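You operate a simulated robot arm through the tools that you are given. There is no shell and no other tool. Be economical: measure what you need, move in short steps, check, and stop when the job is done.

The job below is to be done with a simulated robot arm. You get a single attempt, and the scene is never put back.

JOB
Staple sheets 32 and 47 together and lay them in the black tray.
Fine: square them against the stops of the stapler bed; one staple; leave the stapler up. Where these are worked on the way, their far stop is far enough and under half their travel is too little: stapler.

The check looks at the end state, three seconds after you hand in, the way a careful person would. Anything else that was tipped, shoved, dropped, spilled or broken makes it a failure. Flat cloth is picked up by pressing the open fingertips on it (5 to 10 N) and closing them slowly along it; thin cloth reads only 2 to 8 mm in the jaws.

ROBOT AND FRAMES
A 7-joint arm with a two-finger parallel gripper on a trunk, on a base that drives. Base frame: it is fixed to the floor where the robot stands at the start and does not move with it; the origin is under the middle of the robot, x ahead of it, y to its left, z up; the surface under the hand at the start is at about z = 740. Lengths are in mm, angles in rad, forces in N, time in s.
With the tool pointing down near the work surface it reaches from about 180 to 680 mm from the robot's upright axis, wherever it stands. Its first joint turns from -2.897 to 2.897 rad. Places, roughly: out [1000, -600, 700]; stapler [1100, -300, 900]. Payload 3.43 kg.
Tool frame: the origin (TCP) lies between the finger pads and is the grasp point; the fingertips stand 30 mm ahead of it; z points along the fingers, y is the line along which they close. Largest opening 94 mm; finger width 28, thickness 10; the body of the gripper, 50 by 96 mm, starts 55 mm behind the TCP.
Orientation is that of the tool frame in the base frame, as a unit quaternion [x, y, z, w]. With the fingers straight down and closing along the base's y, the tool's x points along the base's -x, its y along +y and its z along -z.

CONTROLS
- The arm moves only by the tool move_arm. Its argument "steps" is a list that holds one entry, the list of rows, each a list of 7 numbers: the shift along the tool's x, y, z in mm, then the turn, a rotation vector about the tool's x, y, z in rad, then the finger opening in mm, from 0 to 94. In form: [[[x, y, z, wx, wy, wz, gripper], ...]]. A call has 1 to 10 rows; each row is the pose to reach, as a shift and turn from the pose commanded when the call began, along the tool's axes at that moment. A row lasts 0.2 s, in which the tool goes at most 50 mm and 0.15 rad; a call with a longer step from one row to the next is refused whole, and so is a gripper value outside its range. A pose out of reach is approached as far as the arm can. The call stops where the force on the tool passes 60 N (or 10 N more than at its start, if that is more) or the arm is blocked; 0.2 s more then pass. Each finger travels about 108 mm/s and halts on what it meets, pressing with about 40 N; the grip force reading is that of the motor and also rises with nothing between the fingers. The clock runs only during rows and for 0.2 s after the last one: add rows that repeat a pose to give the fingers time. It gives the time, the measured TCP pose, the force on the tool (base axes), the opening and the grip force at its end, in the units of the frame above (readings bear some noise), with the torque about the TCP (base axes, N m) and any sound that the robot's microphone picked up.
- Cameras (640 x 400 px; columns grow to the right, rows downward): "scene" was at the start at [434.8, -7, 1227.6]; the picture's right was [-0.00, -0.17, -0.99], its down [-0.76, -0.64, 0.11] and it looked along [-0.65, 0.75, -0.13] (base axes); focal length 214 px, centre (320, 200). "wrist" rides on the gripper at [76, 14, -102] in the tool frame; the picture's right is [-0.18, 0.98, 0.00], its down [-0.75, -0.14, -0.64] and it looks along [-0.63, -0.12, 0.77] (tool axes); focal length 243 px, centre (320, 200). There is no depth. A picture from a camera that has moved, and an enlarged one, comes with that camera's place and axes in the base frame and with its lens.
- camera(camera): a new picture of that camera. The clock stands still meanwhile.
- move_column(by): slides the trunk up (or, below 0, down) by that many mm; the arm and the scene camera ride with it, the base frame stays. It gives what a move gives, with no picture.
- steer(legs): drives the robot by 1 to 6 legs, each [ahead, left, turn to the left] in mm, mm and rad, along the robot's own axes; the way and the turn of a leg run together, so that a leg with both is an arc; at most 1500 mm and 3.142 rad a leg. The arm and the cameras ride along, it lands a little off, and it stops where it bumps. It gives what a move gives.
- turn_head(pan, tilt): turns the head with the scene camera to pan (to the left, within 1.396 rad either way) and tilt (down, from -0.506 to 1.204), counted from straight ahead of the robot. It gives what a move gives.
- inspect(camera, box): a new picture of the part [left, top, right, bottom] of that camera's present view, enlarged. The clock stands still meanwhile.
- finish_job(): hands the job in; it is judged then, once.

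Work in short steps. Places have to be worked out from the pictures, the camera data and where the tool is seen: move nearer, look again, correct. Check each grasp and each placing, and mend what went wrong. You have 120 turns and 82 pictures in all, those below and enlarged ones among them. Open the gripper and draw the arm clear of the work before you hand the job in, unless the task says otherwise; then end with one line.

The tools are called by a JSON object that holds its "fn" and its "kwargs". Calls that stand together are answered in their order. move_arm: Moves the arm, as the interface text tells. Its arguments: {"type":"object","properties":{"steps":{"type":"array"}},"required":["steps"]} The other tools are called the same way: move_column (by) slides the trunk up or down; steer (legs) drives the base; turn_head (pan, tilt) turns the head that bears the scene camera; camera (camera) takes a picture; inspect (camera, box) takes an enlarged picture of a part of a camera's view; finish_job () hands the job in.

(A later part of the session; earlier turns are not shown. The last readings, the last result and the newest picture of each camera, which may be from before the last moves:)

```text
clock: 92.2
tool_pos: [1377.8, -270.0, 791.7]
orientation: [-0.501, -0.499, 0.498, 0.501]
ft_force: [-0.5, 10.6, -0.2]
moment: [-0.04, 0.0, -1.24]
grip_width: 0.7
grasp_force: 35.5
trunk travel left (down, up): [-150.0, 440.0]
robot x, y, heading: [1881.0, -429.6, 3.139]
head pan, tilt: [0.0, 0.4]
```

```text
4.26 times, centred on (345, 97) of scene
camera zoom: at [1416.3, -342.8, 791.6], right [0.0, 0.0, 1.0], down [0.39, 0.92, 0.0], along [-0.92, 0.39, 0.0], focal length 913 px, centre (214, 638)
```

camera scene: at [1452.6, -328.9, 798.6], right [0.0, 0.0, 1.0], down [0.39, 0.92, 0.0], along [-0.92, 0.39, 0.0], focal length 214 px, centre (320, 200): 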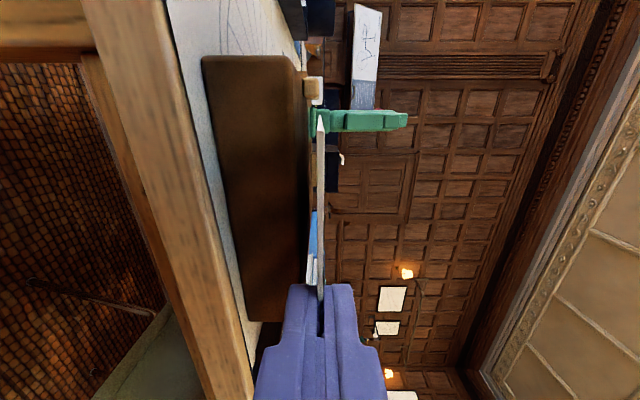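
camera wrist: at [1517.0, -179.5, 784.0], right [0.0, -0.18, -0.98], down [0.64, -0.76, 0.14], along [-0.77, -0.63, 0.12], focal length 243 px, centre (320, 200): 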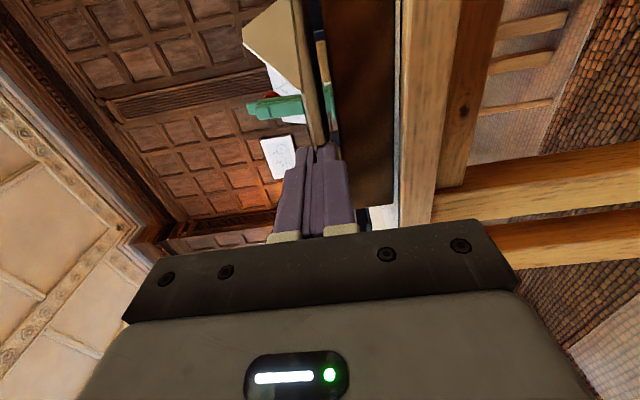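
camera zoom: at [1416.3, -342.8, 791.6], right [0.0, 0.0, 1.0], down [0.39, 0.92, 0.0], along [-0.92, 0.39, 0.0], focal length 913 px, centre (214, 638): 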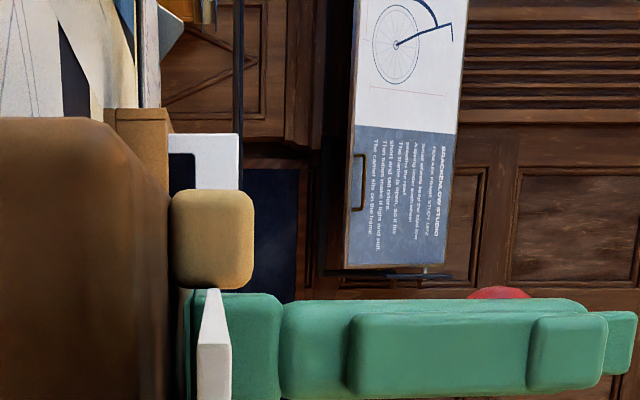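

The sheet touches both stops (Fy 10 N). I add a tiny yaw correction, press it onto the bed and release, opening only modestly.

{"fn": "move_arm", "kwargs": {"steps": [[[0, 1, 0, 0, -0.004, 0, 0], [0, 2.5, 0, 0, -0.004, 0, 0], [0, 2.5, 0, 0, -0.004, 0, 0]]]}}

{"fn": "move_arm", "kwargs": {"steps": [[[0, 0, 0, 0, 0, 0, 6], [0, 0, 0, 0, 0, 0, 16], [0, 0, 0, 0, 0, 0, 30], [0, 0, 0, 0, 0, 0, 30]]]}}

{"fn": "camera", "kwargs": {"camera": "scene"}}

```text
clock: 93.0
tool_pos: [1379.3, -269.6, 789.2]
orientation: [0.501, 0.499, -0.5, -0.5]
ft_force: [0.7, 12.5, 2.7]
moment: [-0.25, 0.35, -1.39]
grip_width: 0.8
grasp_force: 35.1
trunk travel left (down, up): [-150.0, 440.0]
robot x, y, heading: [1879.1, -431.4, 3.131]
head pan, tilt: [0.0, 0.4]
```

```text
clock: 94.0
tool_pos: [1378.9, -270.7, 788.7]
orientation: [0.5, 0.501, -0.5, -0.5]
ft_force: [-0.1, -0.2, 0.0]
moment: [0.03, 0.03, 0.03]
grip_width: 30.0
grasp_force: 0.1
trunk travel left (down, up): [-150.0, 440.0]
robot x, y, heading: [1881.8, -433.0, 3.138]
head pan, tilt: [0.0, 0.4]
```

```text
45 pictures are left
camera scene: at [1416.5, -343.8, 788.9], right [0.0, 0.0, 1.0], down [0.39, 0.92, 0.0], along [-0.92, 0.39, 0.0], focal length 214 px, centre (320, 200)
```

scene: 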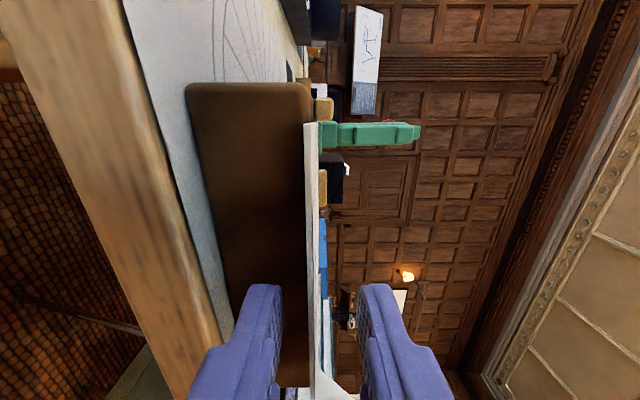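

Sheet 47 rests on the bed against the stops. I retract, lift, and pitch the hand down to check from above.

{"fn": "move_arm", "kwargs": {"steps": [[[0, 0, -20, 0, 0, 0, 30], [0, 0, -45, 0, 0, 0, 30], [0, -45, -45, -0.14, 0, 0, 30], [0, -90, -45, -0.28, 0, 0, 30], [0, -135, -45, -0.42, 0, 0, 30], [0, -180, -45, -0.56, 0, 0, 30], [0, -220, -40, -0.7, 0, 0, 30], [0, -250, -30, -0.8, 0, 0, 30]]]}}

{"fn": "camera", "kwargs": {"camera": "scene"}}

```text
clock: 95.8
tool_pos: [1409.8, -271.4, 1041.0]
orientation: [0.655, 0.655, -0.265, -0.266]
ft_force: [-0.3, -0.6, 0.3]
moment: [0.0, 0.04, -0.01]
grip_width: 30.2
grasp_force: 0.1
trunk travel left (down, up): [-150.0, 440.0]
robot x, y, heading: [1882.4, -429.9, 3.142]
head pan, tilt: [0.0, 0.4]
```

```text
44 pictures are left
camera scene: at [1436.4, -344.3, 1066.6], right [-0.72, 0.0, 0.7], down [0.27, 0.92, 0.28], along [-0.64, 0.39, -0.66], focal length 214 px, centre (320, 200)
```

scene: 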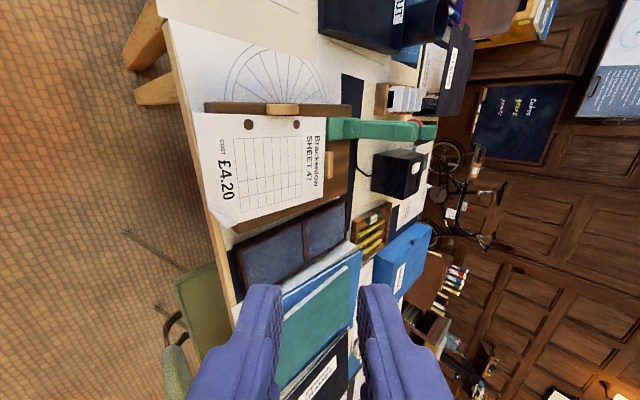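

{"fn": "inspect", "kwargs": {"camera": "scene", "box": [180, 80, 380, 240]}}

```text
2.50 times, centred on (280, 160) of scene
camera zoom: at [1436.4, -344.3, 1066.6], right [-0.72, 0.0, 0.7], down [0.27, 0.92, 0.28], along [-0.64, 0.39, -0.66], focal length 536 px, centre (420, 300)
```

zoom: 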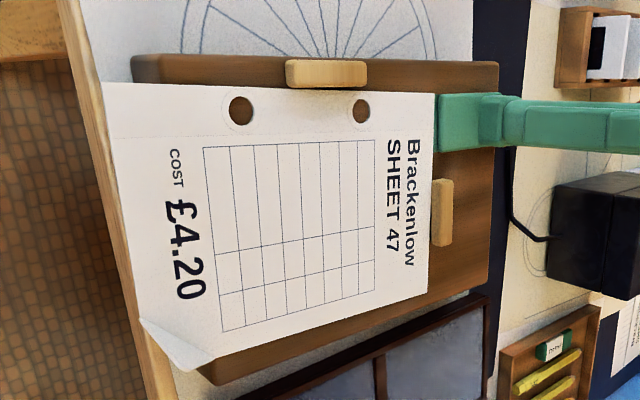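

Sheet 47 is flush with both stops. Now I go level again and move over in front of sheet 32's overhang.

{"fn": "move_arm", "kwargs": {"steps": [[[-40, 9, 5, 0.089, 0, 0, 30], [-81, 18, 10, 0.178, 0, 0, 30], [-122, 27, 16, 0.267, 0, 0, 30], [-163, 36, 21, 0.356, 0, 0, 30], [-204, 45, 26, 0.444, 0, 0, 30], [-244, 54, 31, 0.533, 0, 0, 30], [-285, 63, 37, 0.622, 0, 0, 30], [-326, 72, 42, 0.711, 0, 0, 36], [-366, 81, 47, 0.8, 0, 0, 40]]]}}

{"fn": "camera", "kwargs": {"camera": "wrist"}}

```text
clock: 97.8
tool_pos: [1435.0, -636.4, 947.5]
orientation: [0.501, 0.5, -0.499, -0.5]
ft_force: [0.7, -0.1, -0.9]
moment: [0.01, -0.01, 0.01]
grip_width: 39.9
grasp_force: 0.1
out of reach, approached as far as the arm can: row 3, 4, 5, 6
trunk travel left (down, up): [-150.0, 440.0]
robot x, y, heading: [1881.2, -430.8, 3.138]
head pan, tilt: [0.0, 0.4]
```

```text
42 pictures are left
camera wrist: at [1537.6, -560.5, 932.9], right [0.0, -0.18, -0.98], down [0.64, -0.75, 0.14], along [-0.77, -0.63, 0.12], focal length 243 px, centre (320, 200)
```

wrist: 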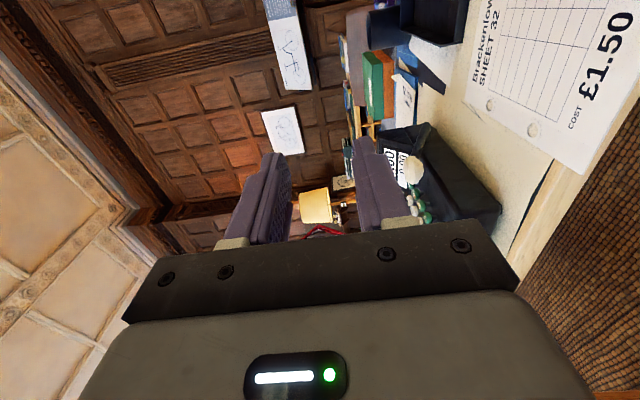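

Sheet 32's front edge is at x≈1368, centre y≈-637. I lower to sheet level with a small yaw, then advance to the overhang.

{"fn": "move_arm", "kwargs": {"steps": [[[0, 45, 0, 0, -0.02, 0, 40], [0, 90, 0, 0, -0.04, 0, 40], [0, 135, 0, 0, -0.04, 0, 40], [0, 175, 5, 0, -0.04, 0, 40], [0, 200, 15, 0, -0.04, 0, 40], [0, 206, 20, 0, -0.04, 0, 40], [0, 206, 20, 0, -0.04, 0, 40]]]}}

{"fn": "turn_head", "kwargs": {"pan": 0, "tilt": 0.8}}

{"fn": "camera", "kwargs": {"camera": "scene"}}

```text
clock: 99.4
tool_pos: [1414.2, -637.1, 741.7]
orientation: [-0.489, -0.51, 0.511, 0.49]
ft_force: [0.4, 0.8, 0.3]
moment: [-0.05, 0.01, 0.02]
grip_width: 40.2
grasp_force: 0.0
trunk travel left (down, up): [-150.0, 440.0]
robot x, y, heading: [1880.8, -430.5, 3.138]
head pan, tilt: [0.0, 0.4]
```

```text
clock: 100.3
tool_pos: [1414.4, -638.0, 741.8]
orientation: [0.489, 0.51, -0.51, -0.49]
ft_force: [-1.0, 1.1, 0.1]
moment: [-0.01, -0.04, 0.01]
grip_width: 40.0
grasp_force: 0.0
trunk travel left (down, up): [-150.0, 440.0]
robot x, y, heading: [1881.3, -430.4, 3.138]
head pan, tilt: [0.0, 0.799]
```

```text
41 pictures are left
camera scene: at [1465.8, -672.9, 742.4], right [0.0, 0.0, 1.0], down [0.69, 0.73, 0.0], along [-0.73, 0.69, 0.0], focal length 214 px, centre (320, 200)
```

scene: 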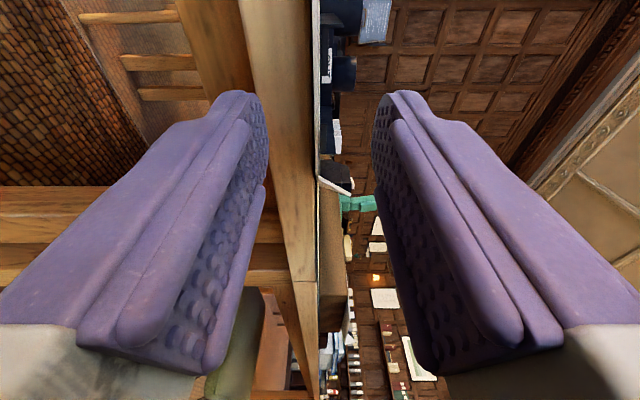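

Level with the sheet. I advance 30 mm (tips just short of the table edge) and close.

{"fn": "move_arm", "kwargs": {"steps": [[[0, 0, 15, 0, 0, 0, 40], [0, 0, 29, 0, 0, 0, 40], [0, 0, 29, 0, 0, 0, 25], [0, 0, 29, 0, 0, 0, 12], [0, 0, 29, 0, 0, 0, 4], [0, 0, 29, 0, 0, 0, 0], [0, 0, 29, 0, 0, 0, 0], [0, 0, 29, 0, 0, 0, 0]]]}}

{"fn": "move_arm", "kwargs": {"steps": [[[0, -8, -2, 0, 0, 0, 0], [0, -40, -2, 0, 0, 0, 0], [0, -80, -4, 0, 0, 0, 0]]]}}

{"fn": "camera", "kwargs": {"camera": "wrist"}}

```text
clock: 102.1
tool_pos: [1384.8, -638.0, 742.6]
orientation: [-0.489, -0.51, 0.511, 0.489]
ft_force: [0.2, -0.6, 0.1]
moment: [-0.02, -0.03, -0.01]
grip_width: 0.4
grasp_force: 35.2
trunk travel left (down, up): [-150.0, 440.0]
robot x, y, heading: [1882.6, -431.7, 3.143]
head pan, tilt: [0.0, 0.799]
```

```text
clock: 102.9
tool_pos: [1389.5, -638.9, 823.4]
orientation: [0.49, 0.51, -0.51, -0.49]
ft_force: [0.1, 0.9, 0.2]
moment: [0.03, -0.07, 0.02]
grip_width: 0.6
grasp_force: 35.4
trunk travel left (down, up): [-150.0, 440.0]
robot x, y, heading: [1879.1, -427.8, 3.137]
head pan, tilt: [0.0, 0.799]
```

```text
40 pictures are left
camera wrist: at [1488.2, -558.1, 808.0], right [0.01, -0.18, -0.98], down [0.67, -0.73, 0.14], along [-0.74, -0.66, 0.12], focal length 243 px, centre (320, 200)
```

wrist: 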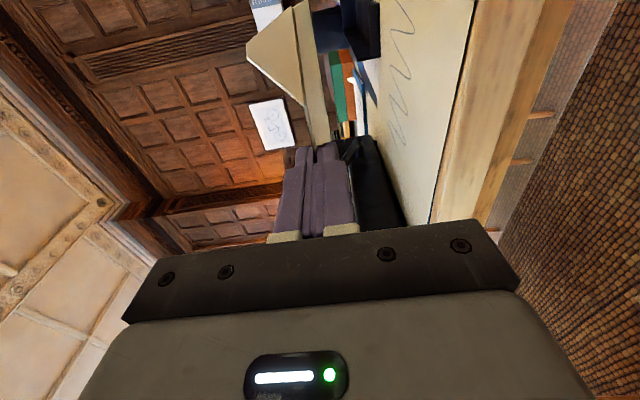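

Sheet 32 is held. I lift, move back and carry it over to the bed, removing the yaw.

{"fn": "move_arm", "kwargs": {"steps": [[[0, -40, -15, 0, 0, 0, 0], [0, -60, -40, 0, 0.01, 0, 0], [45, -60, -40, 0, 0.02, 0, 0], [92, -60, -40, 0, 0.03, 0, 0], [139, -60, -40, 0, 0.04, 0, 0], [186, -60, -40, 0, 0.04, 0, 0], [233, -60, -41, 0, 0.04, 0, 0], [280, -60, -42, 0, 0.04, 0, 0], [327, -60, -42, 0, 0.04, 0, 0], [374, -60, -42, 0, 0.04, 0, 0]]]}}

{"fn": "turn_head", "kwargs": {"pan": 0, "tilt": 0.4}}

{"fn": "camera", "kwargs": {"camera": "scene"}}

```text
clock: 105.1
tool_pos: [1416.6, -261.4, 881.3]
orientation: [0.5, 0.501, -0.499, -0.5]
ft_force: [0.4, -1.1, 0.6]
moment: [0.01, -0.06, -0.05]
grip_width: 0.9
grasp_force: 35.4
trunk travel left (down, up): [-150.0, 440.0]
robot x, y, heading: [1881.4, -429.7, 3.139]
head pan, tilt: [0.0, 0.799]
```

```text
clock: 106.0
tool_pos: [1416.4, -262.9, 882.0]
orientation: [0.5, 0.5, -0.5, -0.499]
ft_force: [-0.1, 0.3, -0.1]
moment: [-0.03, -0.07, 0.03]
grip_width: 0.7
grasp_force: 35.6
trunk travel left (down, up): [-150.0, 440.0]
robot x, y, heading: [1881.6, -435.0, 3.141]
head pan, tilt: [0.0, 0.4]
```

```text
39 pictures are left
camera scene: at [1454.9, -334.9, 881.0], right [0.0, 0.0, 1.0], down [0.39, 0.92, 0.0], along [-0.92, 0.39, 0.0], focal length 214 px, centre (320, 200)
```

scene: 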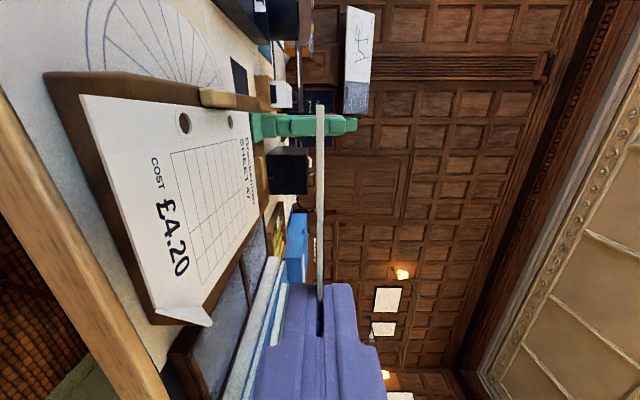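

Let me zoom to see the held sheet's left edge for parallelism.

{"fn": "inspect", "kwargs": {"camera": "scene", "box": [280, 80, 360, 130]}}

```text
8.00 times, centred on (320, 105) of scene
camera zoom: at [1454.9, -334.9, 881.0], right [0.0, 0.0, 1.0], down [0.39, 0.92, 0.0], along [-0.92, 0.39, 0.0], focal length 1716 px, centre (320, 960)
```

zoom: 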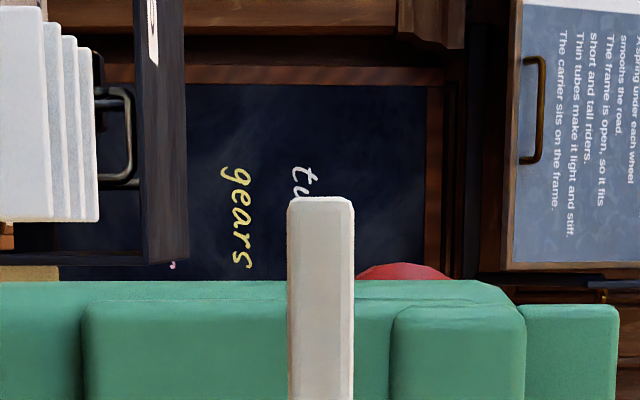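

The left edge's front is at y≈-336; I shift +7 mm in y and lower to just above sheet 47, then slide toward the stops.

{"fn": "move_arm", "kwargs": {"steps": [[[7, 0, 0, 0, 0, 0, 0], [7, 40, 0, 0, 0, 0, 0], [7, 75, 0, 0, 0, 0, 0], [7, 86, 0, 0, 0, 0, 0], [5, 87, 10, 0, 0, 0, 0], [3, 87, 20, 0, 0, 0, 0], [3, 87, 28, 0, 0, 0, 0], [3, 87, 28, 0, 0, 0, 0]]]}}

{"fn": "inspect", "kwargs": {"camera": "scene", "box": [270, 50, 420, 144]}}

```text
clock: 107.8
tool_pos: [1391.7, -257.5, 796.6]
orientation: [-0.5, -0.498, 0.499, 0.502]
ft_force: [29.4, 11.6, 7.2]
moment: [-0.4, 0.0, -1.65]
grip_width: 0.5
grasp_force: 35.5
trunk travel left (down, up): [-150.0, 440.0]
robot x, y, heading: [1885.0, -430.2, 3.135]
head pan, tilt: [0.0, 0.4]
```

```text
4.26 times, centred on (345, 97) of scene
camera zoom: at [1428.9, -330.5, 796.6], right [0.0, 0.0, 1.0], down [0.39, 0.92, 0.0], along [-0.92, 0.39, 0.0], focal length 913 px, centre (214, 638)
```

zoom: 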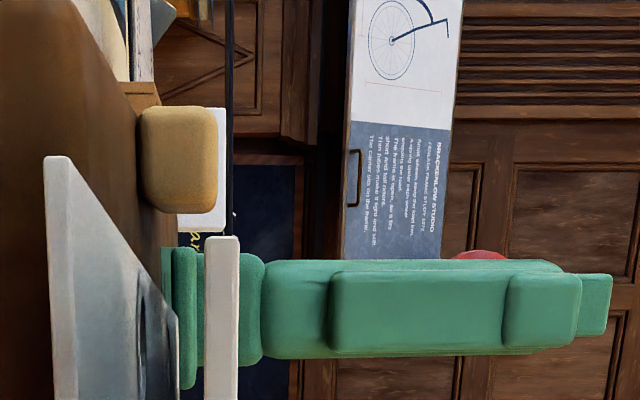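

Unexpected 29 N push already at x=1392, about y≈-290: probably the stapler's green column. I back off 12 mm and look.

{"fn": "move_arm", "kwargs": {"steps": [[[0, 0, -6, 0, 0, 0, 0], [0, 0, -12, 0, 0, 0, 0], [0, 0, -12, 0, 0, 0, 0]]]}}

{"fn": "turn_head", "kwargs": {"pan": 0, "tilt": 0.15}}

{"fn": "camera", "kwargs": {"camera": "scene"}}

{"fn": "camera", "kwargs": {"camera": "wrist"}}

```text
clock: 108.5
tool_pos: [1399.1, -260.8, 797.1]
orientation: [0.499, 0.501, -0.501, -0.499]
ft_force: [-1.0, -0.2, 0.2]
moment: [0.0, 0.05, 0.02]
grip_width: 0.8
grasp_force: 35.6
trunk travel left (down, up): [-150.0, 440.0]
robot x, y, heading: [1880.7, -433.1, 3.134]
head pan, tilt: [0.0, 0.4]
```

```text
clock: 109.3
tool_pos: [1400.5, -261.5, 795.6]
orientation: [0.5, 0.501, -0.5, -0.499]
ft_force: [0.7, -0.1, 1.4]
moment: [-0.03, -0.01, 0.0]
grip_width: 0.7
grasp_force: 36.1
trunk travel left (down, up): [-150.0, 440.0]
robot x, y, heading: [1879.8, -429.7, 3.137]
head pan, tilt: [0.0, 0.15]
```

```text
36 pictures are left
camera scene: at [1437.7, -356.4, 795.5], right [0.0, 0.0, 1.0], down [0.15, 0.99, 0.0], along [-0.99, 0.15, 0.0], focal length 214 px, centre (320, 200)
```

scene: 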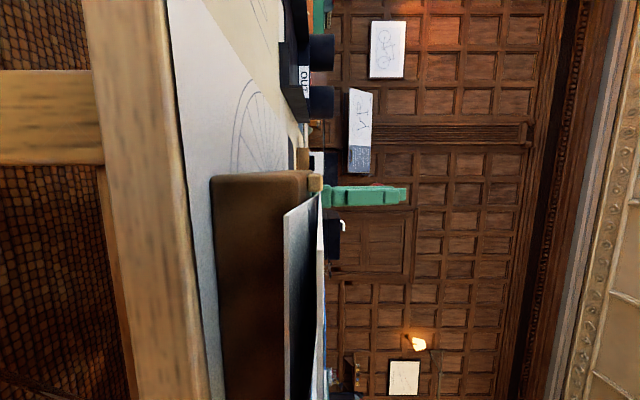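

```text
35 pictures are left
camera wrist: at [1501.5, -183.7, 781.0], right [0.0, -0.18, -0.98], down [0.64, -0.75, 0.14], along [-0.77, -0.63, 0.12], focal length 243 px, centre (320, 200)
```

wrist: 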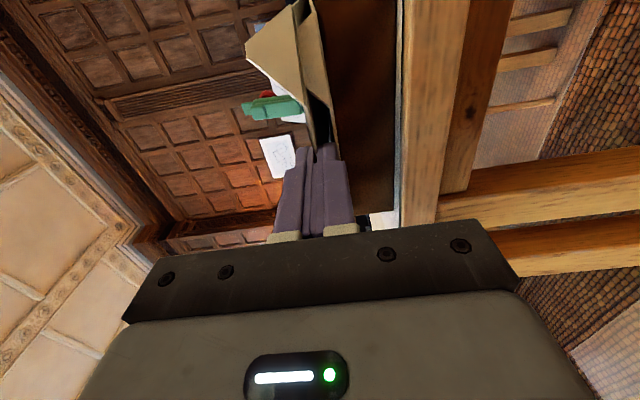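

The lower finger had bumped sheet 47's front edge – the finger can't be between the sheets there. Instead I'll release sheet 32 about 15–18 mm short of the back stop and then push it in with closed fingers. First lower it and bring it to the left stop.

{"fn": "move_arm", "kwargs": {"steps": [[[0, 4, -1, 0, 0, 0, 0], [-2, 7, -1, 0, 0, 0, 0], [-4, 7, -1, 0, 0, 0, 0], [-4, 7, -1, 0, 0, 0, 0]]]}}

{"fn": "move_arm", "kwargs": {"steps": [[[-1.5, 0, 0, 0, 0, 0, 0], [-1.5, 0, 0, 0, 0, 0, 0]]]}}

{"fn": "turn_head", "kwargs": {"pan": 0, "tilt": 0.25}}

{"fn": "inspect", "kwargs": {"camera": "scene", "box": [230, 90, 410, 290]}}

```text
clock: 110.3
tool_pos: [1402.0, -262.7, 790.5]
orientation: [-0.5, -0.499, 0.5, 0.5]
ft_force: [2.7, 3.9, 14.1]
moment: [-0.16, 0.98, -0.35]
grip_width: 1.2
grasp_force: 35.8
trunk travel left (down, up): [-150.0, 440.0]
robot x, y, heading: [1880.9, -432.5, 3.141]
head pan, tilt: [0.0, 0.15]
```

```text
clock: 110.9
tool_pos: [1400.9, -266.6, 789.6]
orientation: [-0.499, -0.499, 0.501, 0.501]
ft_force: [3.4, 3.9, 13.3]
moment: [-0.18, 0.99, -0.33]
grip_width: 0.9
grasp_force: 35.9
trunk travel left (down, up): [-150.0, 440.0]
robot x, y, heading: [1883.0, -434.0, 3.144]
head pan, tilt: [0.0, 0.15]
```

```text
clock: 111.6
tool_pos: [1402.1, -266.1, 789.3]
orientation: [0.5, 0.501, -0.499, -0.5]
ft_force: [3.4, 1.2, 14.1]
moment: [-0.15, 0.99, -0.15]
grip_width: 0.8
grasp_force: 35.5
trunk travel left (down, up): [-150.0, 440.0]
robot x, y, heading: [1882.8, -430.5, 3.135]
head pan, tilt: [0.0, 0.25]
```

```text
2.00 times, centred on (320, 190) of scene
camera zoom: at [1439.1, -353.0, 789.5], right [0.0, 0.0, 1.0], down [0.24, 0.97, 0.0], along [-0.97, 0.24, 0.0], focal length 429 px, centre (320, 220)
```

zoom: 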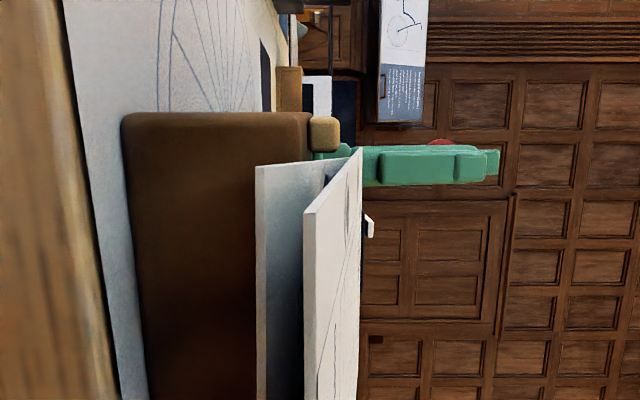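

Both sheets look tilted: something is propped. I lift sheet 32 away and inspect sheet 47's state.

{"fn": "move_arm", "kwargs": {"steps": [[[2, -10, 0, 0, 0, 0, 0], [4, -25, -10, 0, 0, 0, 0], [4, -60, -15, 0, 0, 0, 0], [4, -60, -15, 0, 0, 0, 0]]]}}

{"fn": "turn_head", "kwargs": {"pan": 0.2, "tilt": 0.3}}

{"fn": "camera", "kwargs": {"camera": "scene"}}

```text
clock: 112.6
tool_pos: [1416.4, -260.9, 848.6]
orientation: [-0.5, -0.5, 0.5, 0.499]
ft_force: [0.1, 0.2, -0.3]
moment: [-0.02, -0.06, 0.0]
grip_width: 0.9
grasp_force: 36.2
trunk travel left (down, up): [-150.0, 440.0]
robot x, y, heading: [1879.8, -431.8, 3.14]
head pan, tilt: [0.0, 0.25]
```

```text
clock: 113.3
tool_pos: [1416.4, -260.0, 848.4]
orientation: [0.5, 0.501, -0.5, -0.499]
ft_force: [0.1, 1.1, -0.8]
moment: [0.0, -0.02, -0.02]
grip_width: 0.9
grasp_force: 35.7
trunk travel left (down, up): [-150.0, 440.0]
robot x, y, heading: [1880.8, -430.6, 3.141]
head pan, tilt: [0.201, 0.3]
```

```text
33 pictures are left
camera scene: at [1455.3, -343.1, 829.4], right [-0.2, 0.0, 0.98], down [0.29, 0.96, 0.06], along [-0.94, 0.29, -0.19], focal length 214 px, centre (320, 200)
```

scene: 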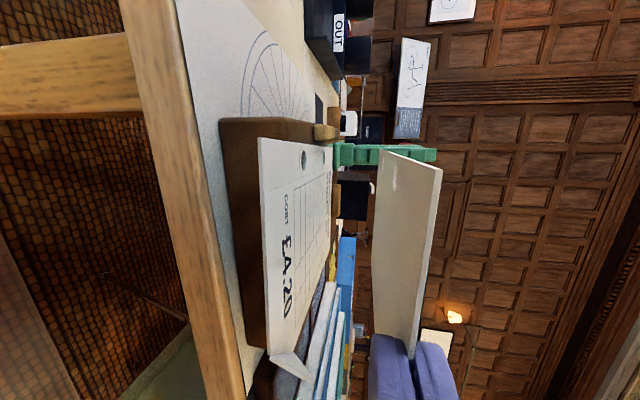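

Sheet 32 is level, and 47 appears flat. I raise the hand and look steeply down to verify 47 is still square.

{"fn": "move_arm", "kwargs": {"steps": [[[0, -45, 0, 0, 0, 0, 0], [0, -90, 0, 0, 0, 0, 0], [0, -135, 0, 0, 0, 0, 0], [0, -170, 0, 0, 0, 0, 0]]]}}

{"fn": "turn_head", "kwargs": {"pan": 0.75, "tilt": 0.3}}

{"fn": "camera", "kwargs": {"camera": "scene"}}

```text
clock: 114.0
tool_pos: [1414.5, -259.2, 954.3]
orientation: [-0.501, -0.501, 0.494, 0.504]
ft_force: [-23.5, 9.0, -20.1]
moment: [1.39, 2.62, -0.34]
grip_width: 0.8
grasp_force: 35.3
trunk travel left (down, up): [-150.0, 440.0]
robot x, y, heading: [1880.3, -431.0, 3.136]
head pan, tilt: [0.201, 0.3]
stopped in row 3: the force on the tool passed its limit at 103 N (the readings are from after the stop); the commanded pose is now the measured one
```

```text
clock: 115.0
tool_pos: [1413.3, -260.3, 955.4]
orientation: [-0.501, -0.501, 0.494, 0.503]
ft_force: [-36.3, 7.3, -51.5]
moment: [3.57, 6.78, -1.73]
grip_width: 0.6
grasp_force: 35.8
trunk travel left (down, up): [-150.0, 440.0]
robot x, y, heading: [1882.8, -433.9, 3.144]
head pan, tilt: [0.75, 0.3]
```

```text
32 pictures are left
camera scene: at [1474.8, -342.5, 891.1], right [-0.68, 0.0, 0.73], down [0.22, 0.95, 0.21], along [-0.7, 0.31, -0.65], focal length 214 px, centre (320, 200)
```

scene: 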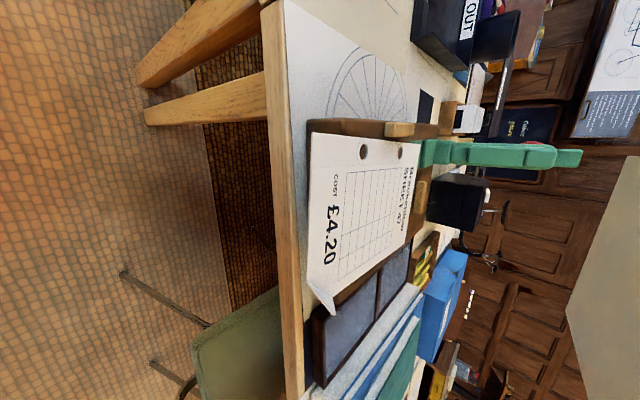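

The hand is pressing against the robot's own arm (contact ~130 mm behind the TCP). I relieve it by going back down 60 mm.

{"fn": "move_arm", "kwargs": {"steps": [[[0, 20, 0, 0, 0, 0, 0], [0, 40, 0, 0, 0, 0, 0], [0, 60, 0, 0, 0, 0, 0]]]}}

{"fn": "inspect", "kwargs": {"camera": "scene", "box": [300, 90, 460, 320]}}

```text
clock: 115.8
tool_pos: [1413.1, -261.4, 897.4]
orientation: [-0.5, -0.5, 0.496, 0.503]
ft_force: [-0.3, -0.4, -1.0]
moment: [-0.01, -0.05, -0.02]
grip_width: 0.8
grasp_force: 35.8
trunk travel left (down, up): [-150.0, 440.0]
robot x, y, heading: [1881.3, -436.1, 3.137]
head pan, tilt: [0.75, 0.3]
```

```text
1.74 times, centred on (380, 205) of scene
camera zoom: at [1475.3, -343.9, 832.1], right [-0.68, 0.0, 0.73], down [0.22, 0.95, 0.21], along [-0.69, 0.31, -0.65], focal length 373 px, centre (216, 191)
```

zoom: 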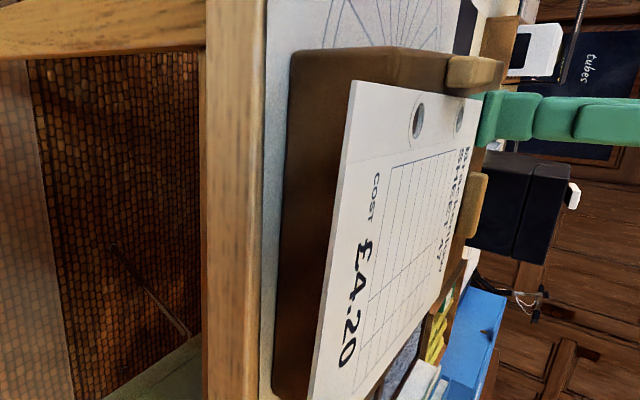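

Free again. Sheet 47 got turned slightly (~-0.07) by the bump; I'll set sheet 32 on top short of the stops, then square both with pushes. Lower sheet 32, clear of the left stop, and release.

{"fn": "move_arm", "kwargs": {"steps": [[[3, 0, -2, 0, 0, 0, 0], [5, 40, -3, 0, 0, 0, 0], [5, 80, -3, 0, 0, 0, 0], [5, 98, -3, 0, 0, 0, 0], [5, 105, -3, 0, 0, 0, 0], [5, 105, -3, 0, 0, 0, 0]]]}}

{"fn": "turn_head", "kwargs": {"pan": 0, "tilt": 0.25}}

{"fn": "inspect", "kwargs": {"camera": "scene", "box": [230, 90, 410, 290]}}

```text
clock: 117.2
tool_pos: [1416.0, -255.6, 790.9]
orientation: [-0.5, -0.501, 0.496, 0.503]
ft_force: [-1.5, 0.3, 7.8]
moment: [0.11, 0.65, 0.09]
grip_width: 1.1
grasp_force: 35.9
trunk travel left (down, up): [-150.0, 440.0]
robot x, y, heading: [1880.5, -428.8, 3.138]
head pan, tilt: [0.75, 0.3]
```

```text
clock: 118.3
tool_pos: [1416.1, -256.1, 790.2]
orientation: [-0.5, -0.501, 0.496, 0.503]
ft_force: [-1.6, -1.5, 7.0]
moment: [0.12, 0.61, 0.11]
grip_width: 1.0
grasp_force: 35.8
trunk travel left (down, up): [-150.0, 440.0]
robot x, y, heading: [1879.5, -434.6, 3.138]
head pan, tilt: [0.0, 0.25]
```

```text
2.00 times, centred on (320, 190) of scene
camera zoom: at [1452.4, -342.6, 789.1], right [0.0, -0.01, 1.0], down [0.25, 0.97, 0.01], along [-0.97, 0.25, 0.0], focal length 429 px, centre (320, 220)
```

zoom: 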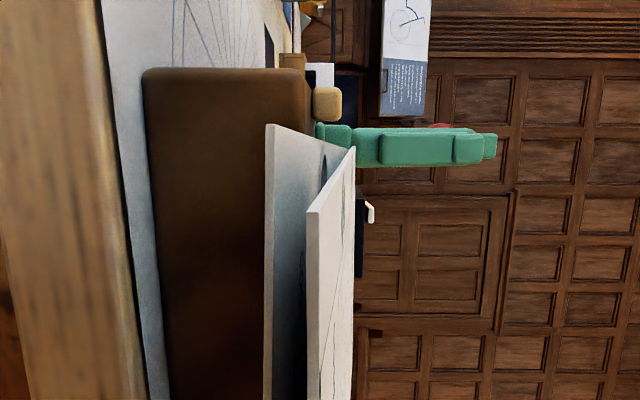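

The pressing on the overhang levers the sheets up; I'm ~3 mm too low. I raise the hand 3 mm and then release.

{"fn": "move_arm", "kwargs": {"steps": [[[0, -3, 0, 0, 0, 0, 0], [0, -3, 0, 0, 0, 0, 0]]]}}

{"fn": "inspect", "kwargs": {"camera": "scene", "box": [230, 90, 410, 290]}}

```text
clock: 118.9
tool_pos: [1416.1, -255.0, 792.4]
orientation: [-0.501, -0.5, 0.495, 0.504]
ft_force: [-2.1, -3.5, 7.6]
moment: [0.21, 0.55, 0.18]
grip_width: 1.0
grasp_force: 35.4
trunk travel left (down, up): [-150.0, 440.0]
robot x, y, heading: [1878.9, -430.9, 3.136]
head pan, tilt: [0.0, 0.25]
```

```text
2.00 times, centred on (320, 190) of scene
camera zoom: at [1452.6, -342.2, 792.0], right [0.0, -0.01, 1.0], down [0.25, 0.97, 0.01], along [-0.97, 0.25, 0.0], focal length 429 px, centre (320, 220)
```

zoom: 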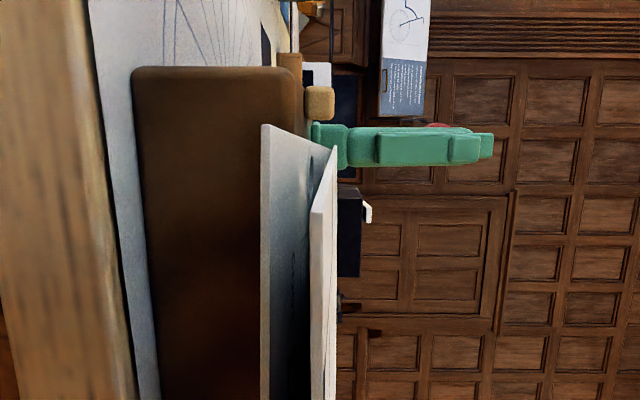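

The lower finger is still on sheet 47's front edge. I lift, move back 16 mm, and lower again.

{"fn": "move_arm", "kwargs": {"steps": [[[0, -10, 0, 0, 0, 0, 0], [0, -12, -8, 0, 0, 0, 0], [0, -12, -17, 0, 0, 0, 0], [0, -5, -17, 0, 0, 0, 0], [0, -1, -17, 0, 0, 0, 0], [0, -1, -17, 0, 0, 0, 0]]]}}

{"fn": "inspect", "kwargs": {"camera": "scene", "box": [230, 90, 410, 290]}}

```text
clock: 120.3
tool_pos: [1434.1, -255.3, 793.8]
orientation: [-0.501, -0.501, 0.496, 0.503]
ft_force: [-0.6, -1.5, 5.4]
moment: [0.08, 0.5, 0.03]
grip_width: 0.8
grasp_force: 35.8
trunk travel left (down, up): [-150.0, 440.0]
robot x, y, heading: [1881.0, -428.8, 3.14]
head pan, tilt: [0.0, 0.25]
```

```text
2.00 times, centred on (320, 190) of scene
camera zoom: at [1470.4, -342.4, 793.1], right [0.0, -0.01, 1.0], down [0.25, 0.97, 0.01], along [-0.97, 0.25, 0.0], focal length 429 px, centre (320, 220)
```

zoom: 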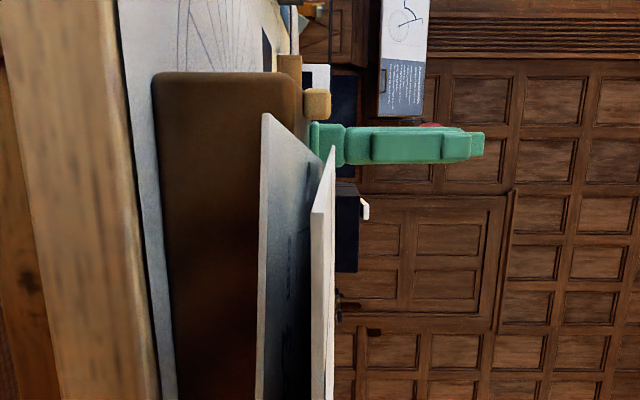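

The remaining tilt is just the sheet having slipped in pitch within the grip. I raise 3 mm and release; it will drop flat onto 47.

{"fn": "move_arm", "kwargs": {"steps": [[[0, -3, 0, 0, 0, 0, 0], [0, -3, 0, 0, 0, 0, 4], [0, -3, 0, 0, 0, 0, 14], [0, -3, 0, 0, 0, 0, 30], [0, -3, 0, 0, 0, 0, 30]]]}}

{"fn": "camera", "kwargs": {"camera": "scene"}}

```text
clock: 121.5
tool_pos: [1434.3, -255.0, 797.5]
orientation: [-0.5, -0.501, 0.496, 0.503]
ft_force: [0.9, 0.1, 0.4]
moment: [0.01, -0.03, 0.0]
grip_width: 30.0
grasp_force: 0.1
trunk travel left (down, up): [-150.0, 440.0]
robot x, y, heading: [1879.6, -432.7, 3.142]
head pan, tilt: [0.0, 0.25]
```

```text
27 pictures are left
camera scene: at [1470.2, -342.2, 796.8], right [0.0, -0.01, 1.0], down [0.25, 0.97, 0.01], along [-0.97, 0.25, 0.0], focal length 214 px, centre (320, 200)
```

scene: 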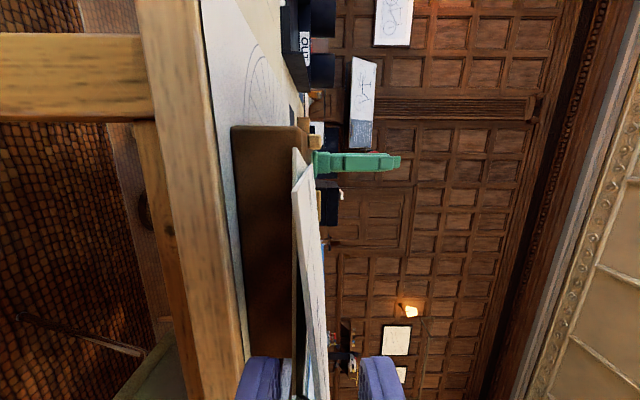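

Sheet 32 rests on top. I back the base 60 mm so the open jaws leave the sheets, then raise and pitch the hand downward.

{"fn": "steer", "kwargs": {"legs": [[-60, 0, 0]]}}

{"fn": "move_arm", "kwargs": {"steps": [[[0, -30, 0, -0.12, 0, 0, 30], [0, -60, 0, -0.26, 0, 0, 30], [0, -90, 0, -0.4, 0, 0, 20], [0, -120, 0, -0.54, 0, 0, 10], [0, -150, 0, -0.68, 0, 0, 0], [0, -180, 0, -0.82, 0, 0, 0], [0, -210, 0, -0.96, 0, 0, 0], [0, -240, 0, -1.1, 0, 0, 0], [0, -265, 0, -1.2, 0, 0, 0]]]}}

{"fn": "camera", "kwargs": {"camera": "scene"}}

```text
clock: 122.5
tool_pos: [1495.9, -255.6, 798.0]
orientation: [-0.501, -0.501, 0.496, 0.503]
ft_force: [-0.3, 0.1, 0.3]
moment: [-0.01, -0.02, -0.02]
grip_width: 30.1
grasp_force: 0.1
trunk travel left (down, up): [-150.0, 440.0]
robot x, y, heading: [1945.3, -436.2, 3.137]
head pan, tilt: [0.0, 0.25]
```

```text
clock: 124.5
tool_pos: [1493.7, -256.5, 1062.9]
orientation: [0.697, 0.693, -0.127, -0.133]
ft_force: [0.3, -0.4, 0.0]
moment: [0.03, 0.02, 0.0]
grip_width: 0.1
grasp_force: 33.9
trunk travel left (down, up): [-150.0, 440.0]
robot x, y, heading: [1939.5, -431.4, 3.137]
head pan, tilt: [0.0, 0.25]
```

```text
26 pictures are left
camera scene: at [1507.1, -343.6, 1096.2], right [-0.93, 0.0, 0.36], down [0.1, 0.97, 0.24], along [-0.35, 0.26, -0.9], focal length 214 px, centre (320, 200)
```

scene: 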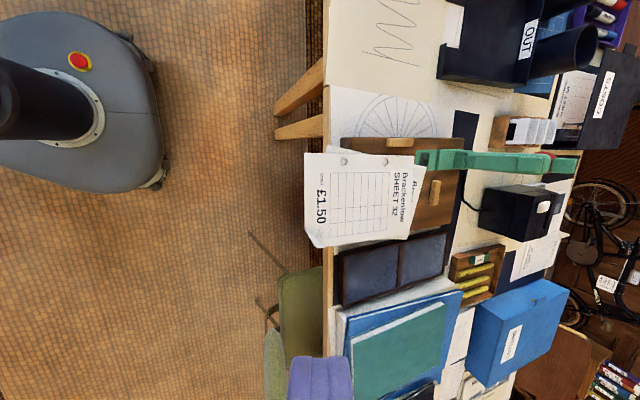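

Both sheets are stacked, 32 about 25 mm short. I drive forward so the tray and lever come within reach, and make the hand vertical.

{"fn": "steer", "kwargs": {"legs": [[245, 0, 0.004]]}}

{"fn": "move_arm", "kwargs": {"steps": [[[0, 0, 0, -0.12, 0, 0, 0], [0, 0, 0, -0.24, 0, 0, 0], [0, 0, 0, -0.355, 0, 0, 0], [0, 0, 0, -0.355, 0, 0, 0]]]}}

{"fn": "turn_head", "kwargs": {"pan": 0, "tilt": 0.3}}

{"fn": "camera", "kwargs": {"camera": "scene"}}

```text
clock: 126.3
tool_pos: [1243.6, -258.3, 1062.9]
orientation: [0.696, 0.695, -0.127, -0.13]
ft_force: [-0.7, 1.3, 0.3]
moment: [0.0, 0.01, -0.01]
grip_width: 0.0
grasp_force: 33.1
trunk travel left (down, up): [-150.0, 440.0]
robot x, y, heading: [1690.1, -431.4, -3.138]
head pan, tilt: [0.0, 0.25]
```

```text
clock: 127.3
tool_pos: [1243.8, -257.8, 1062.2]
orientation: [0.708, 0.706, -0.001, -0.008]
ft_force: [-0.4, -0.2, 0.1]
moment: [-0.03, -0.01, 0.02]
grip_width: 0.2
grasp_force: 32.6
trunk travel left (down, up): [-150.0, 440.0]
robot x, y, heading: [1688.1, -432.1, -3.141]
head pan, tilt: [0.0, 0.25]
```

```text
clock: 127.9
tool_pos: [1243.7, -258.5, 1062.5]
orientation: [0.707, 0.707, -0.002, -0.008]
ft_force: [0.6, 0.3, -0.8]
moment: [-0.04, -0.03, 0.01]
grip_width: 0.0
grasp_force: 33.2
trunk travel left (down, up): [-150.0, 440.0]
robot x, y, heading: [1692.0, -433.3, -3.137]
head pan, tilt: [0.0, 0.3]
```

```text
25 pictures are left
camera scene: at [1243.5, -340.6, 1098.2], right [-1.0, 0.0, 0.01], down [0.01, 0.95, 0.3], along [-0.01, 0.3, -0.95], focal length 214 px, centre (320, 200)
```

scene: 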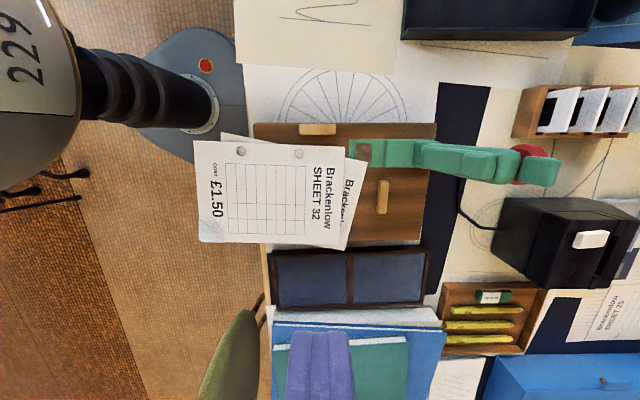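

Clear top view: 47 is turned by about -0.16 and 32 by -0.04; both need squaring. First I touch the bare bed corner at (1120,-195) with closed tips to learn its height.

{"fn": "move_arm", "kwargs": {"steps": [[[21, -41, 0, 0, 0, 0, 0], [42, -83, 0, 0, 0, 0, 0], [63, -124, 10, 0, 0, 0, 0], [63, -124, 55, 0, 0, 0, 0], [63, -124, 100, 0, 0, 0, 0], [63, -124, 145, 0, 0, 0, 0], [63, -124, 190, 0, 0, 0, 0], [63, -124, 225, 0, 0, 0, 0], [63, -124, 232, 0, 0, 0, 0]]]}}

{"fn": "move_arm", "kwargs": {"steps": [[[0, 0, 4, 0, 0, 0, 0], [0, 0, 8, 0, 0, 0, 0], [0, 0, 11, 0, 0, 0, 0], [0, 0, 13, 0, 0, 0, 0]]]}}

```text
clock: 130.0
tool_pos: [1118.7, -180.3, 836.6]
orientation: [0.714, 0.7, -0.003, -0.012]
ft_force: [0.3, 11.3, 7.6]
moment: [-1.91, 0.27, -0.29]
grip_width: 0.2
grasp_force: 33.3
trunk travel left (down, up): [-150.0, 440.0]
robot x, y, heading: [1690.5, -430.6, 3.134]
head pan, tilt: [0.0, 0.3]
stopped in row 9: the force on the tool passed its limit at 62 N (the readings are from after the stop); the commanded pose is now the measured one
```

```text
clock: 131.0
tool_pos: [1119.8, -177.4, 822.1]
orientation: [0.712, 0.702, -0.001, -0.011]
ft_force: [2.9, 40.5, 19.7]
moment: [-6.31, 1.01, -0.75]
grip_width: 0.1
grasp_force: 32.8
trunk travel left (down, up): [-150.0, 440.0]
robot x, y, heading: [1690.5, -429.7, 3.14]
head pan, tilt: [0.0, 0.3]
```

The hand's -y side (camera mount) is touching the stapler's lever. I go straight up at once and look.

{"fn": "move_arm", "kwargs": {"steps": [[[3, 0, -20, 0, 0, 0, 0], [5, 0, -60, 0, 0, 0, 0], [5, 0, -105, 0, 0, 0, 0], [5, 0, -150, 0, 0, 0, 0], [5, 0, -195, 0, 0, 0, 0], [5, 0, -240, 0, 0, 0, 0]]]}}

{"fn": "camera", "kwargs": {"camera": "scene"}}

```text
clock: 132.4
tool_pos: [1119.2, -182.6, 1061.5]
orientation: [0.712, 0.702, -0.002, -0.01]
ft_force: [0.0, 0.5, -0.2]
moment: [-0.01, -0.01, 0.0]
grip_width: 0.0
grasp_force: 33.6
trunk travel left (down, up): [-150.0, 440.0]
robot x, y, heading: [1690.2, -430.7, 3.136]
head pan, tilt: [0.0, 0.3]
```

```text
24 pictures are left
camera scene: at [1119.7, -265.7, 1096.7], right [-1.0, 0.01, 0.02], down [0.02, 0.95, 0.31], along [-0.01, 0.31, -0.95], focal length 214 px, centre (320, 200)
```

scene: 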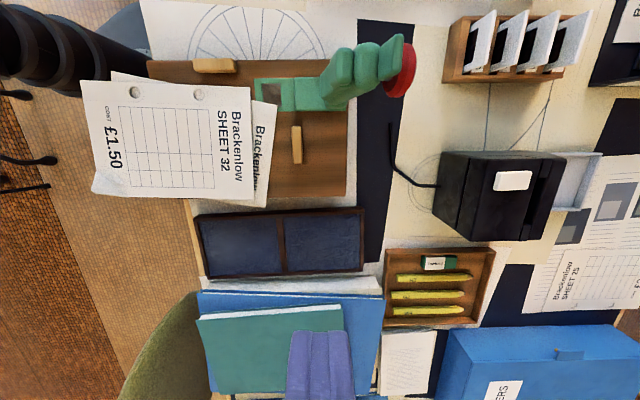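

The stapler is intact and upright. I roll the hand 90° so its bulky sides lie along x, and come down to the right of the sheets' edge at x≈1230 for a squaring push.

{"fn": "move_arm", "kwargs": {"steps": [[[12, 37, 0, 0, 0, 0.15, 0], [24, 74, 0, 0, 0, 0.3, 0], [36, 111, 0, 0, 0, 0.45, 0], [36, 111, 28, 0, 0, 0.6, 0], [36, 111, 56, 0, 0, 0.75, 0], [36, 111, 84, 0, 0, 0.9, 0], [36, 111, 112, 0, 0, 1.05, 0], [36, 111, 140, 0, 0, 1.2, 0], [36, 111, 168, 0, 0, 1.35, 0], [36, 111, 190, 0, 0, 1.5, 0]]]}}

{"fn": "move_arm", "kwargs": {"steps": [[[0, 0, 0, 0, 0, 0.057, 0], [0, 0, 0, 0, 0, 0.057, 0]]]}}

{"fn": "camera", "kwargs": {"camera": "wrist"}}

```text
clock: 134.6
tool_pos: [1230.1, -144.9, 872.9]
orientation: [1.0, 0.028, -0.009, -0.007]
ft_force: [0.1, 0.7, 0.1]
moment: [0.0, -0.04, -0.01]
grip_width: 0.0
grasp_force: 33.5
trunk travel left (down, up): [-150.0, 440.0]
robot x, y, heading: [1689.7, -430.8, 3.137]
head pan, tilt: [0.0, 0.3]
```

```text
clock: 135.2
tool_pos: [1230.1, -145.3, 873.5]
orientation: [1.0, 0.0, -0.01, -0.006]
ft_force: [-0.7, -0.8, -0.8]
moment: [0.0, 0.04, -0.01]
grip_width: 0.0
grasp_force: 33.0
trunk travel left (down, up): [-150.0, 440.0]
robot x, y, heading: [1690.7, -430.9, 3.142]
head pan, tilt: [0.0, 0.3]
```

```text
23 pictures are left
camera wrist: at [1307.6, -160.3, 972.8], right [-0.18, -0.98, -0.01], down [-0.74, 0.13, 0.66], along [-0.65, 0.13, -0.75], focal length 243 px, centre (320, 200)
```

wrist: 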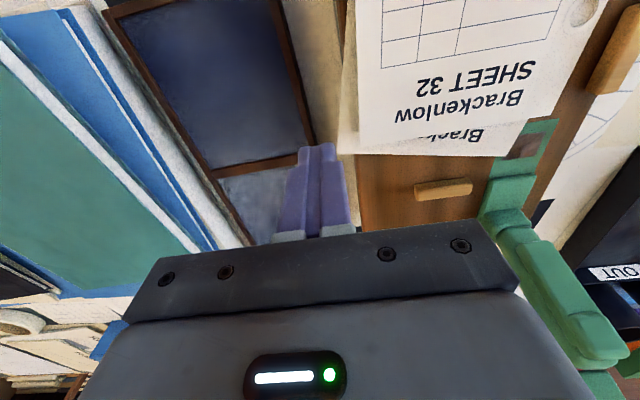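

Fingers are just right of the sheets' edge. I lower to tip z≈789 and check for contact.

{"fn": "move_arm", "kwargs": {"steps": [[[0, 0, 25, 0, 0, 0, 0], [0, 0, 45, 0, 0, 0, 0], [0, 0, 52, 0, 0, 0, 0], [0, 0, 54.5, 0, 0, 0, 0]]]}}

{"fn": "move_arm", "kwargs": {"steps": [[[0, 6, 0, 0, 0, 0, 0], [0, 12, 0, 0, 0, 0, 0], [0, 18, 0, 0, 0, 0, 0], [0, 23, 0, 0, 0, 0, 0], [0, 23, 0, 0, 0, 0, 0]]]}}

{"fn": "camera", "kwargs": {"camera": "wrist"}}

```text
clock: 136.2
tool_pos: [1230.2, -143.8, 818.5]
orientation: [1.0, 0.0, -0.011, -0.006]
ft_force: [0.7, -0.2, -0.1]
moment: [-0.01, 0.03, 0.01]
grip_width: 0.0
grasp_force: 34.1
trunk travel left (down, up): [-150.0, 440.0]
robot x, y, heading: [1694.8, -429.1, 3.135]
head pan, tilt: [0.0, 0.3]
```

```text
clock: 137.4
tool_pos: [1228.6, -166.9, 816.8]
orientation: [1.0, 0.0, -0.009, -0.006]
ft_force: [0.4, 0.0, 1.6]
moment: [-0.01, -0.01, -0.01]
grip_width: 0.1
grasp_force: 32.7
trunk travel left (down, up): [-150.0, 440.0]
robot x, y, heading: [1690.1, -428.5, 3.143]
head pan, tilt: [0.0, 0.3]
```

```text
22 pictures are left
camera wrist: at [1306.7, -182.5, 917.3], right [-0.18, -0.98, -0.01], down [-0.74, 0.13, 0.66], along [-0.65, 0.13, -0.75], focal length 243 px, centre (320, 200)
```

wrist: 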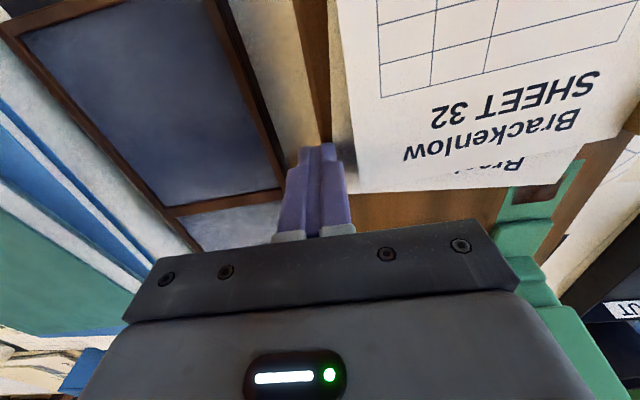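

It slides without resistance. I continue in small steps to contact with the left stop.

{"fn": "move_arm", "kwargs": {"steps": [[[0, 3, 0, 0, 0, 0, 0], [0, 6, 0, 0, 0, 0, 0], [0, 8, 0, 0, 0, 0, 0]]]}}

{"fn": "move_arm", "kwargs": {"steps": [[[0, 2, 0, 0, 0, 0, 0], [0, 2, 0, 0, 0, 0, 0]]]}}

{"fn": "camera", "kwargs": {"camera": "wrist"}}

```text
clock: 138.2
tool_pos: [1229.6, -175.9, 817.6]
orientation: [1.0, -0.001, -0.009, -0.006]
ft_force: [-0.1, 0.7, 3.4]
moment: [0.01, -0.04, -0.01]
grip_width: 0.2
grasp_force: 32.8
trunk travel left (down, up): [-150.0, 440.0]
robot x, y, heading: [1690.2, -432.6, 3.136]
head pan, tilt: [0.0, 0.3]
```

```text
clock: 138.8
tool_pos: [1229.3, -177.3, 816.2]
orientation: [1.0, 0.0, -0.009, -0.005]
ft_force: [0.5, 0.7, 2.2]
moment: [0.01, -0.05, 0.02]
grip_width: 0.1
grasp_force: 33.1
trunk travel left (down, up): [-150.0, 440.0]
robot x, y, heading: [1691.4, -433.9, 3.14]
head pan, tilt: [0.0, 0.3]
```

```text
21 pictures are left
camera wrist: at [1306.9, -193.1, 917.4], right [-0.18, -0.98, -0.01], down [-0.74, 0.13, 0.66], along [-0.65, 0.13, -0.75], focal length 243 px, centre (320, 200)
```

wrist: 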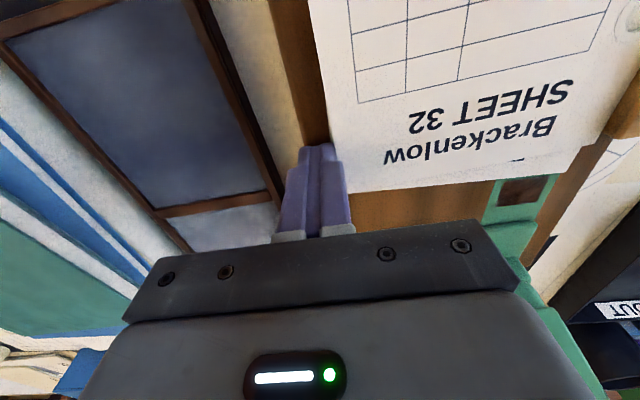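

No stop contact yet; two more small steps.

{"fn": "move_arm", "kwargs": {"steps": [[[0, 2, 0, 0, 0, 0, 0], [0, 2, 0, 0, 0, 0, 0]]]}}

{"fn": "move_arm", "kwargs": {"steps": [[[0, 1.5, 0, 0, 0, 0, 0], [0, 1.5, 0, 0, 0, 0, 0]]]}}

{"fn": "camera", "kwargs": {"camera": "scene"}}

```text
clock: 139.4
tool_pos: [1229.9, -179.4, 816.5]
orientation: [1.0, 0.0, -0.01, -0.006]
ft_force: [-0.7, 1.2, 2.9]
moment: [-0.04, -0.04, 0.0]
grip_width: 0.0
grasp_force: 33.1
trunk travel left (down, up): [-150.0, 440.0]
robot x, y, heading: [1691.9, -432.0, 3.141]
head pan, tilt: [0.0, 0.3]
```

```text
clock: 140.0
tool_pos: [1229.2, -180.4, 816.1]
orientation: [1.0, 0.0, -0.009, -0.007]
ft_force: [0.6, 5.7, 5.4]
moment: [0.06, -0.07, 0.09]
grip_width: 0.1
grasp_force: 33.1
trunk travel left (down, up): [-150.0, 440.0]
robot x, y, heading: [1688.6, -431.3, 3.134]
head pan, tilt: [0.0, 0.3]
```

```text
20 pictures are left
camera scene: at [1148.3, -180.5, 854.6], right [0.0, 1.0, 0.01], down [0.96, 0.0, 0.28], along [0.28, 0.01, -0.96], focal length 214 px, centre (320, 200)
```

scene: 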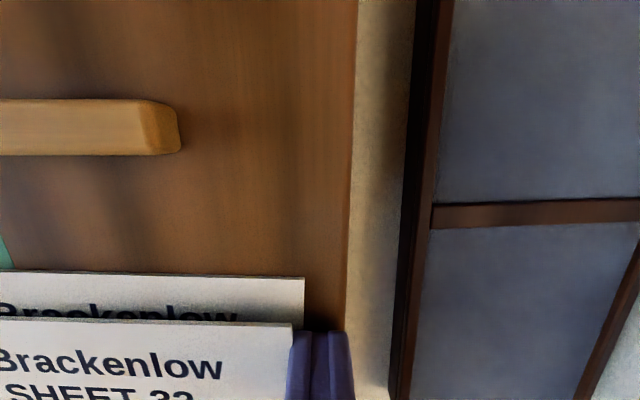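

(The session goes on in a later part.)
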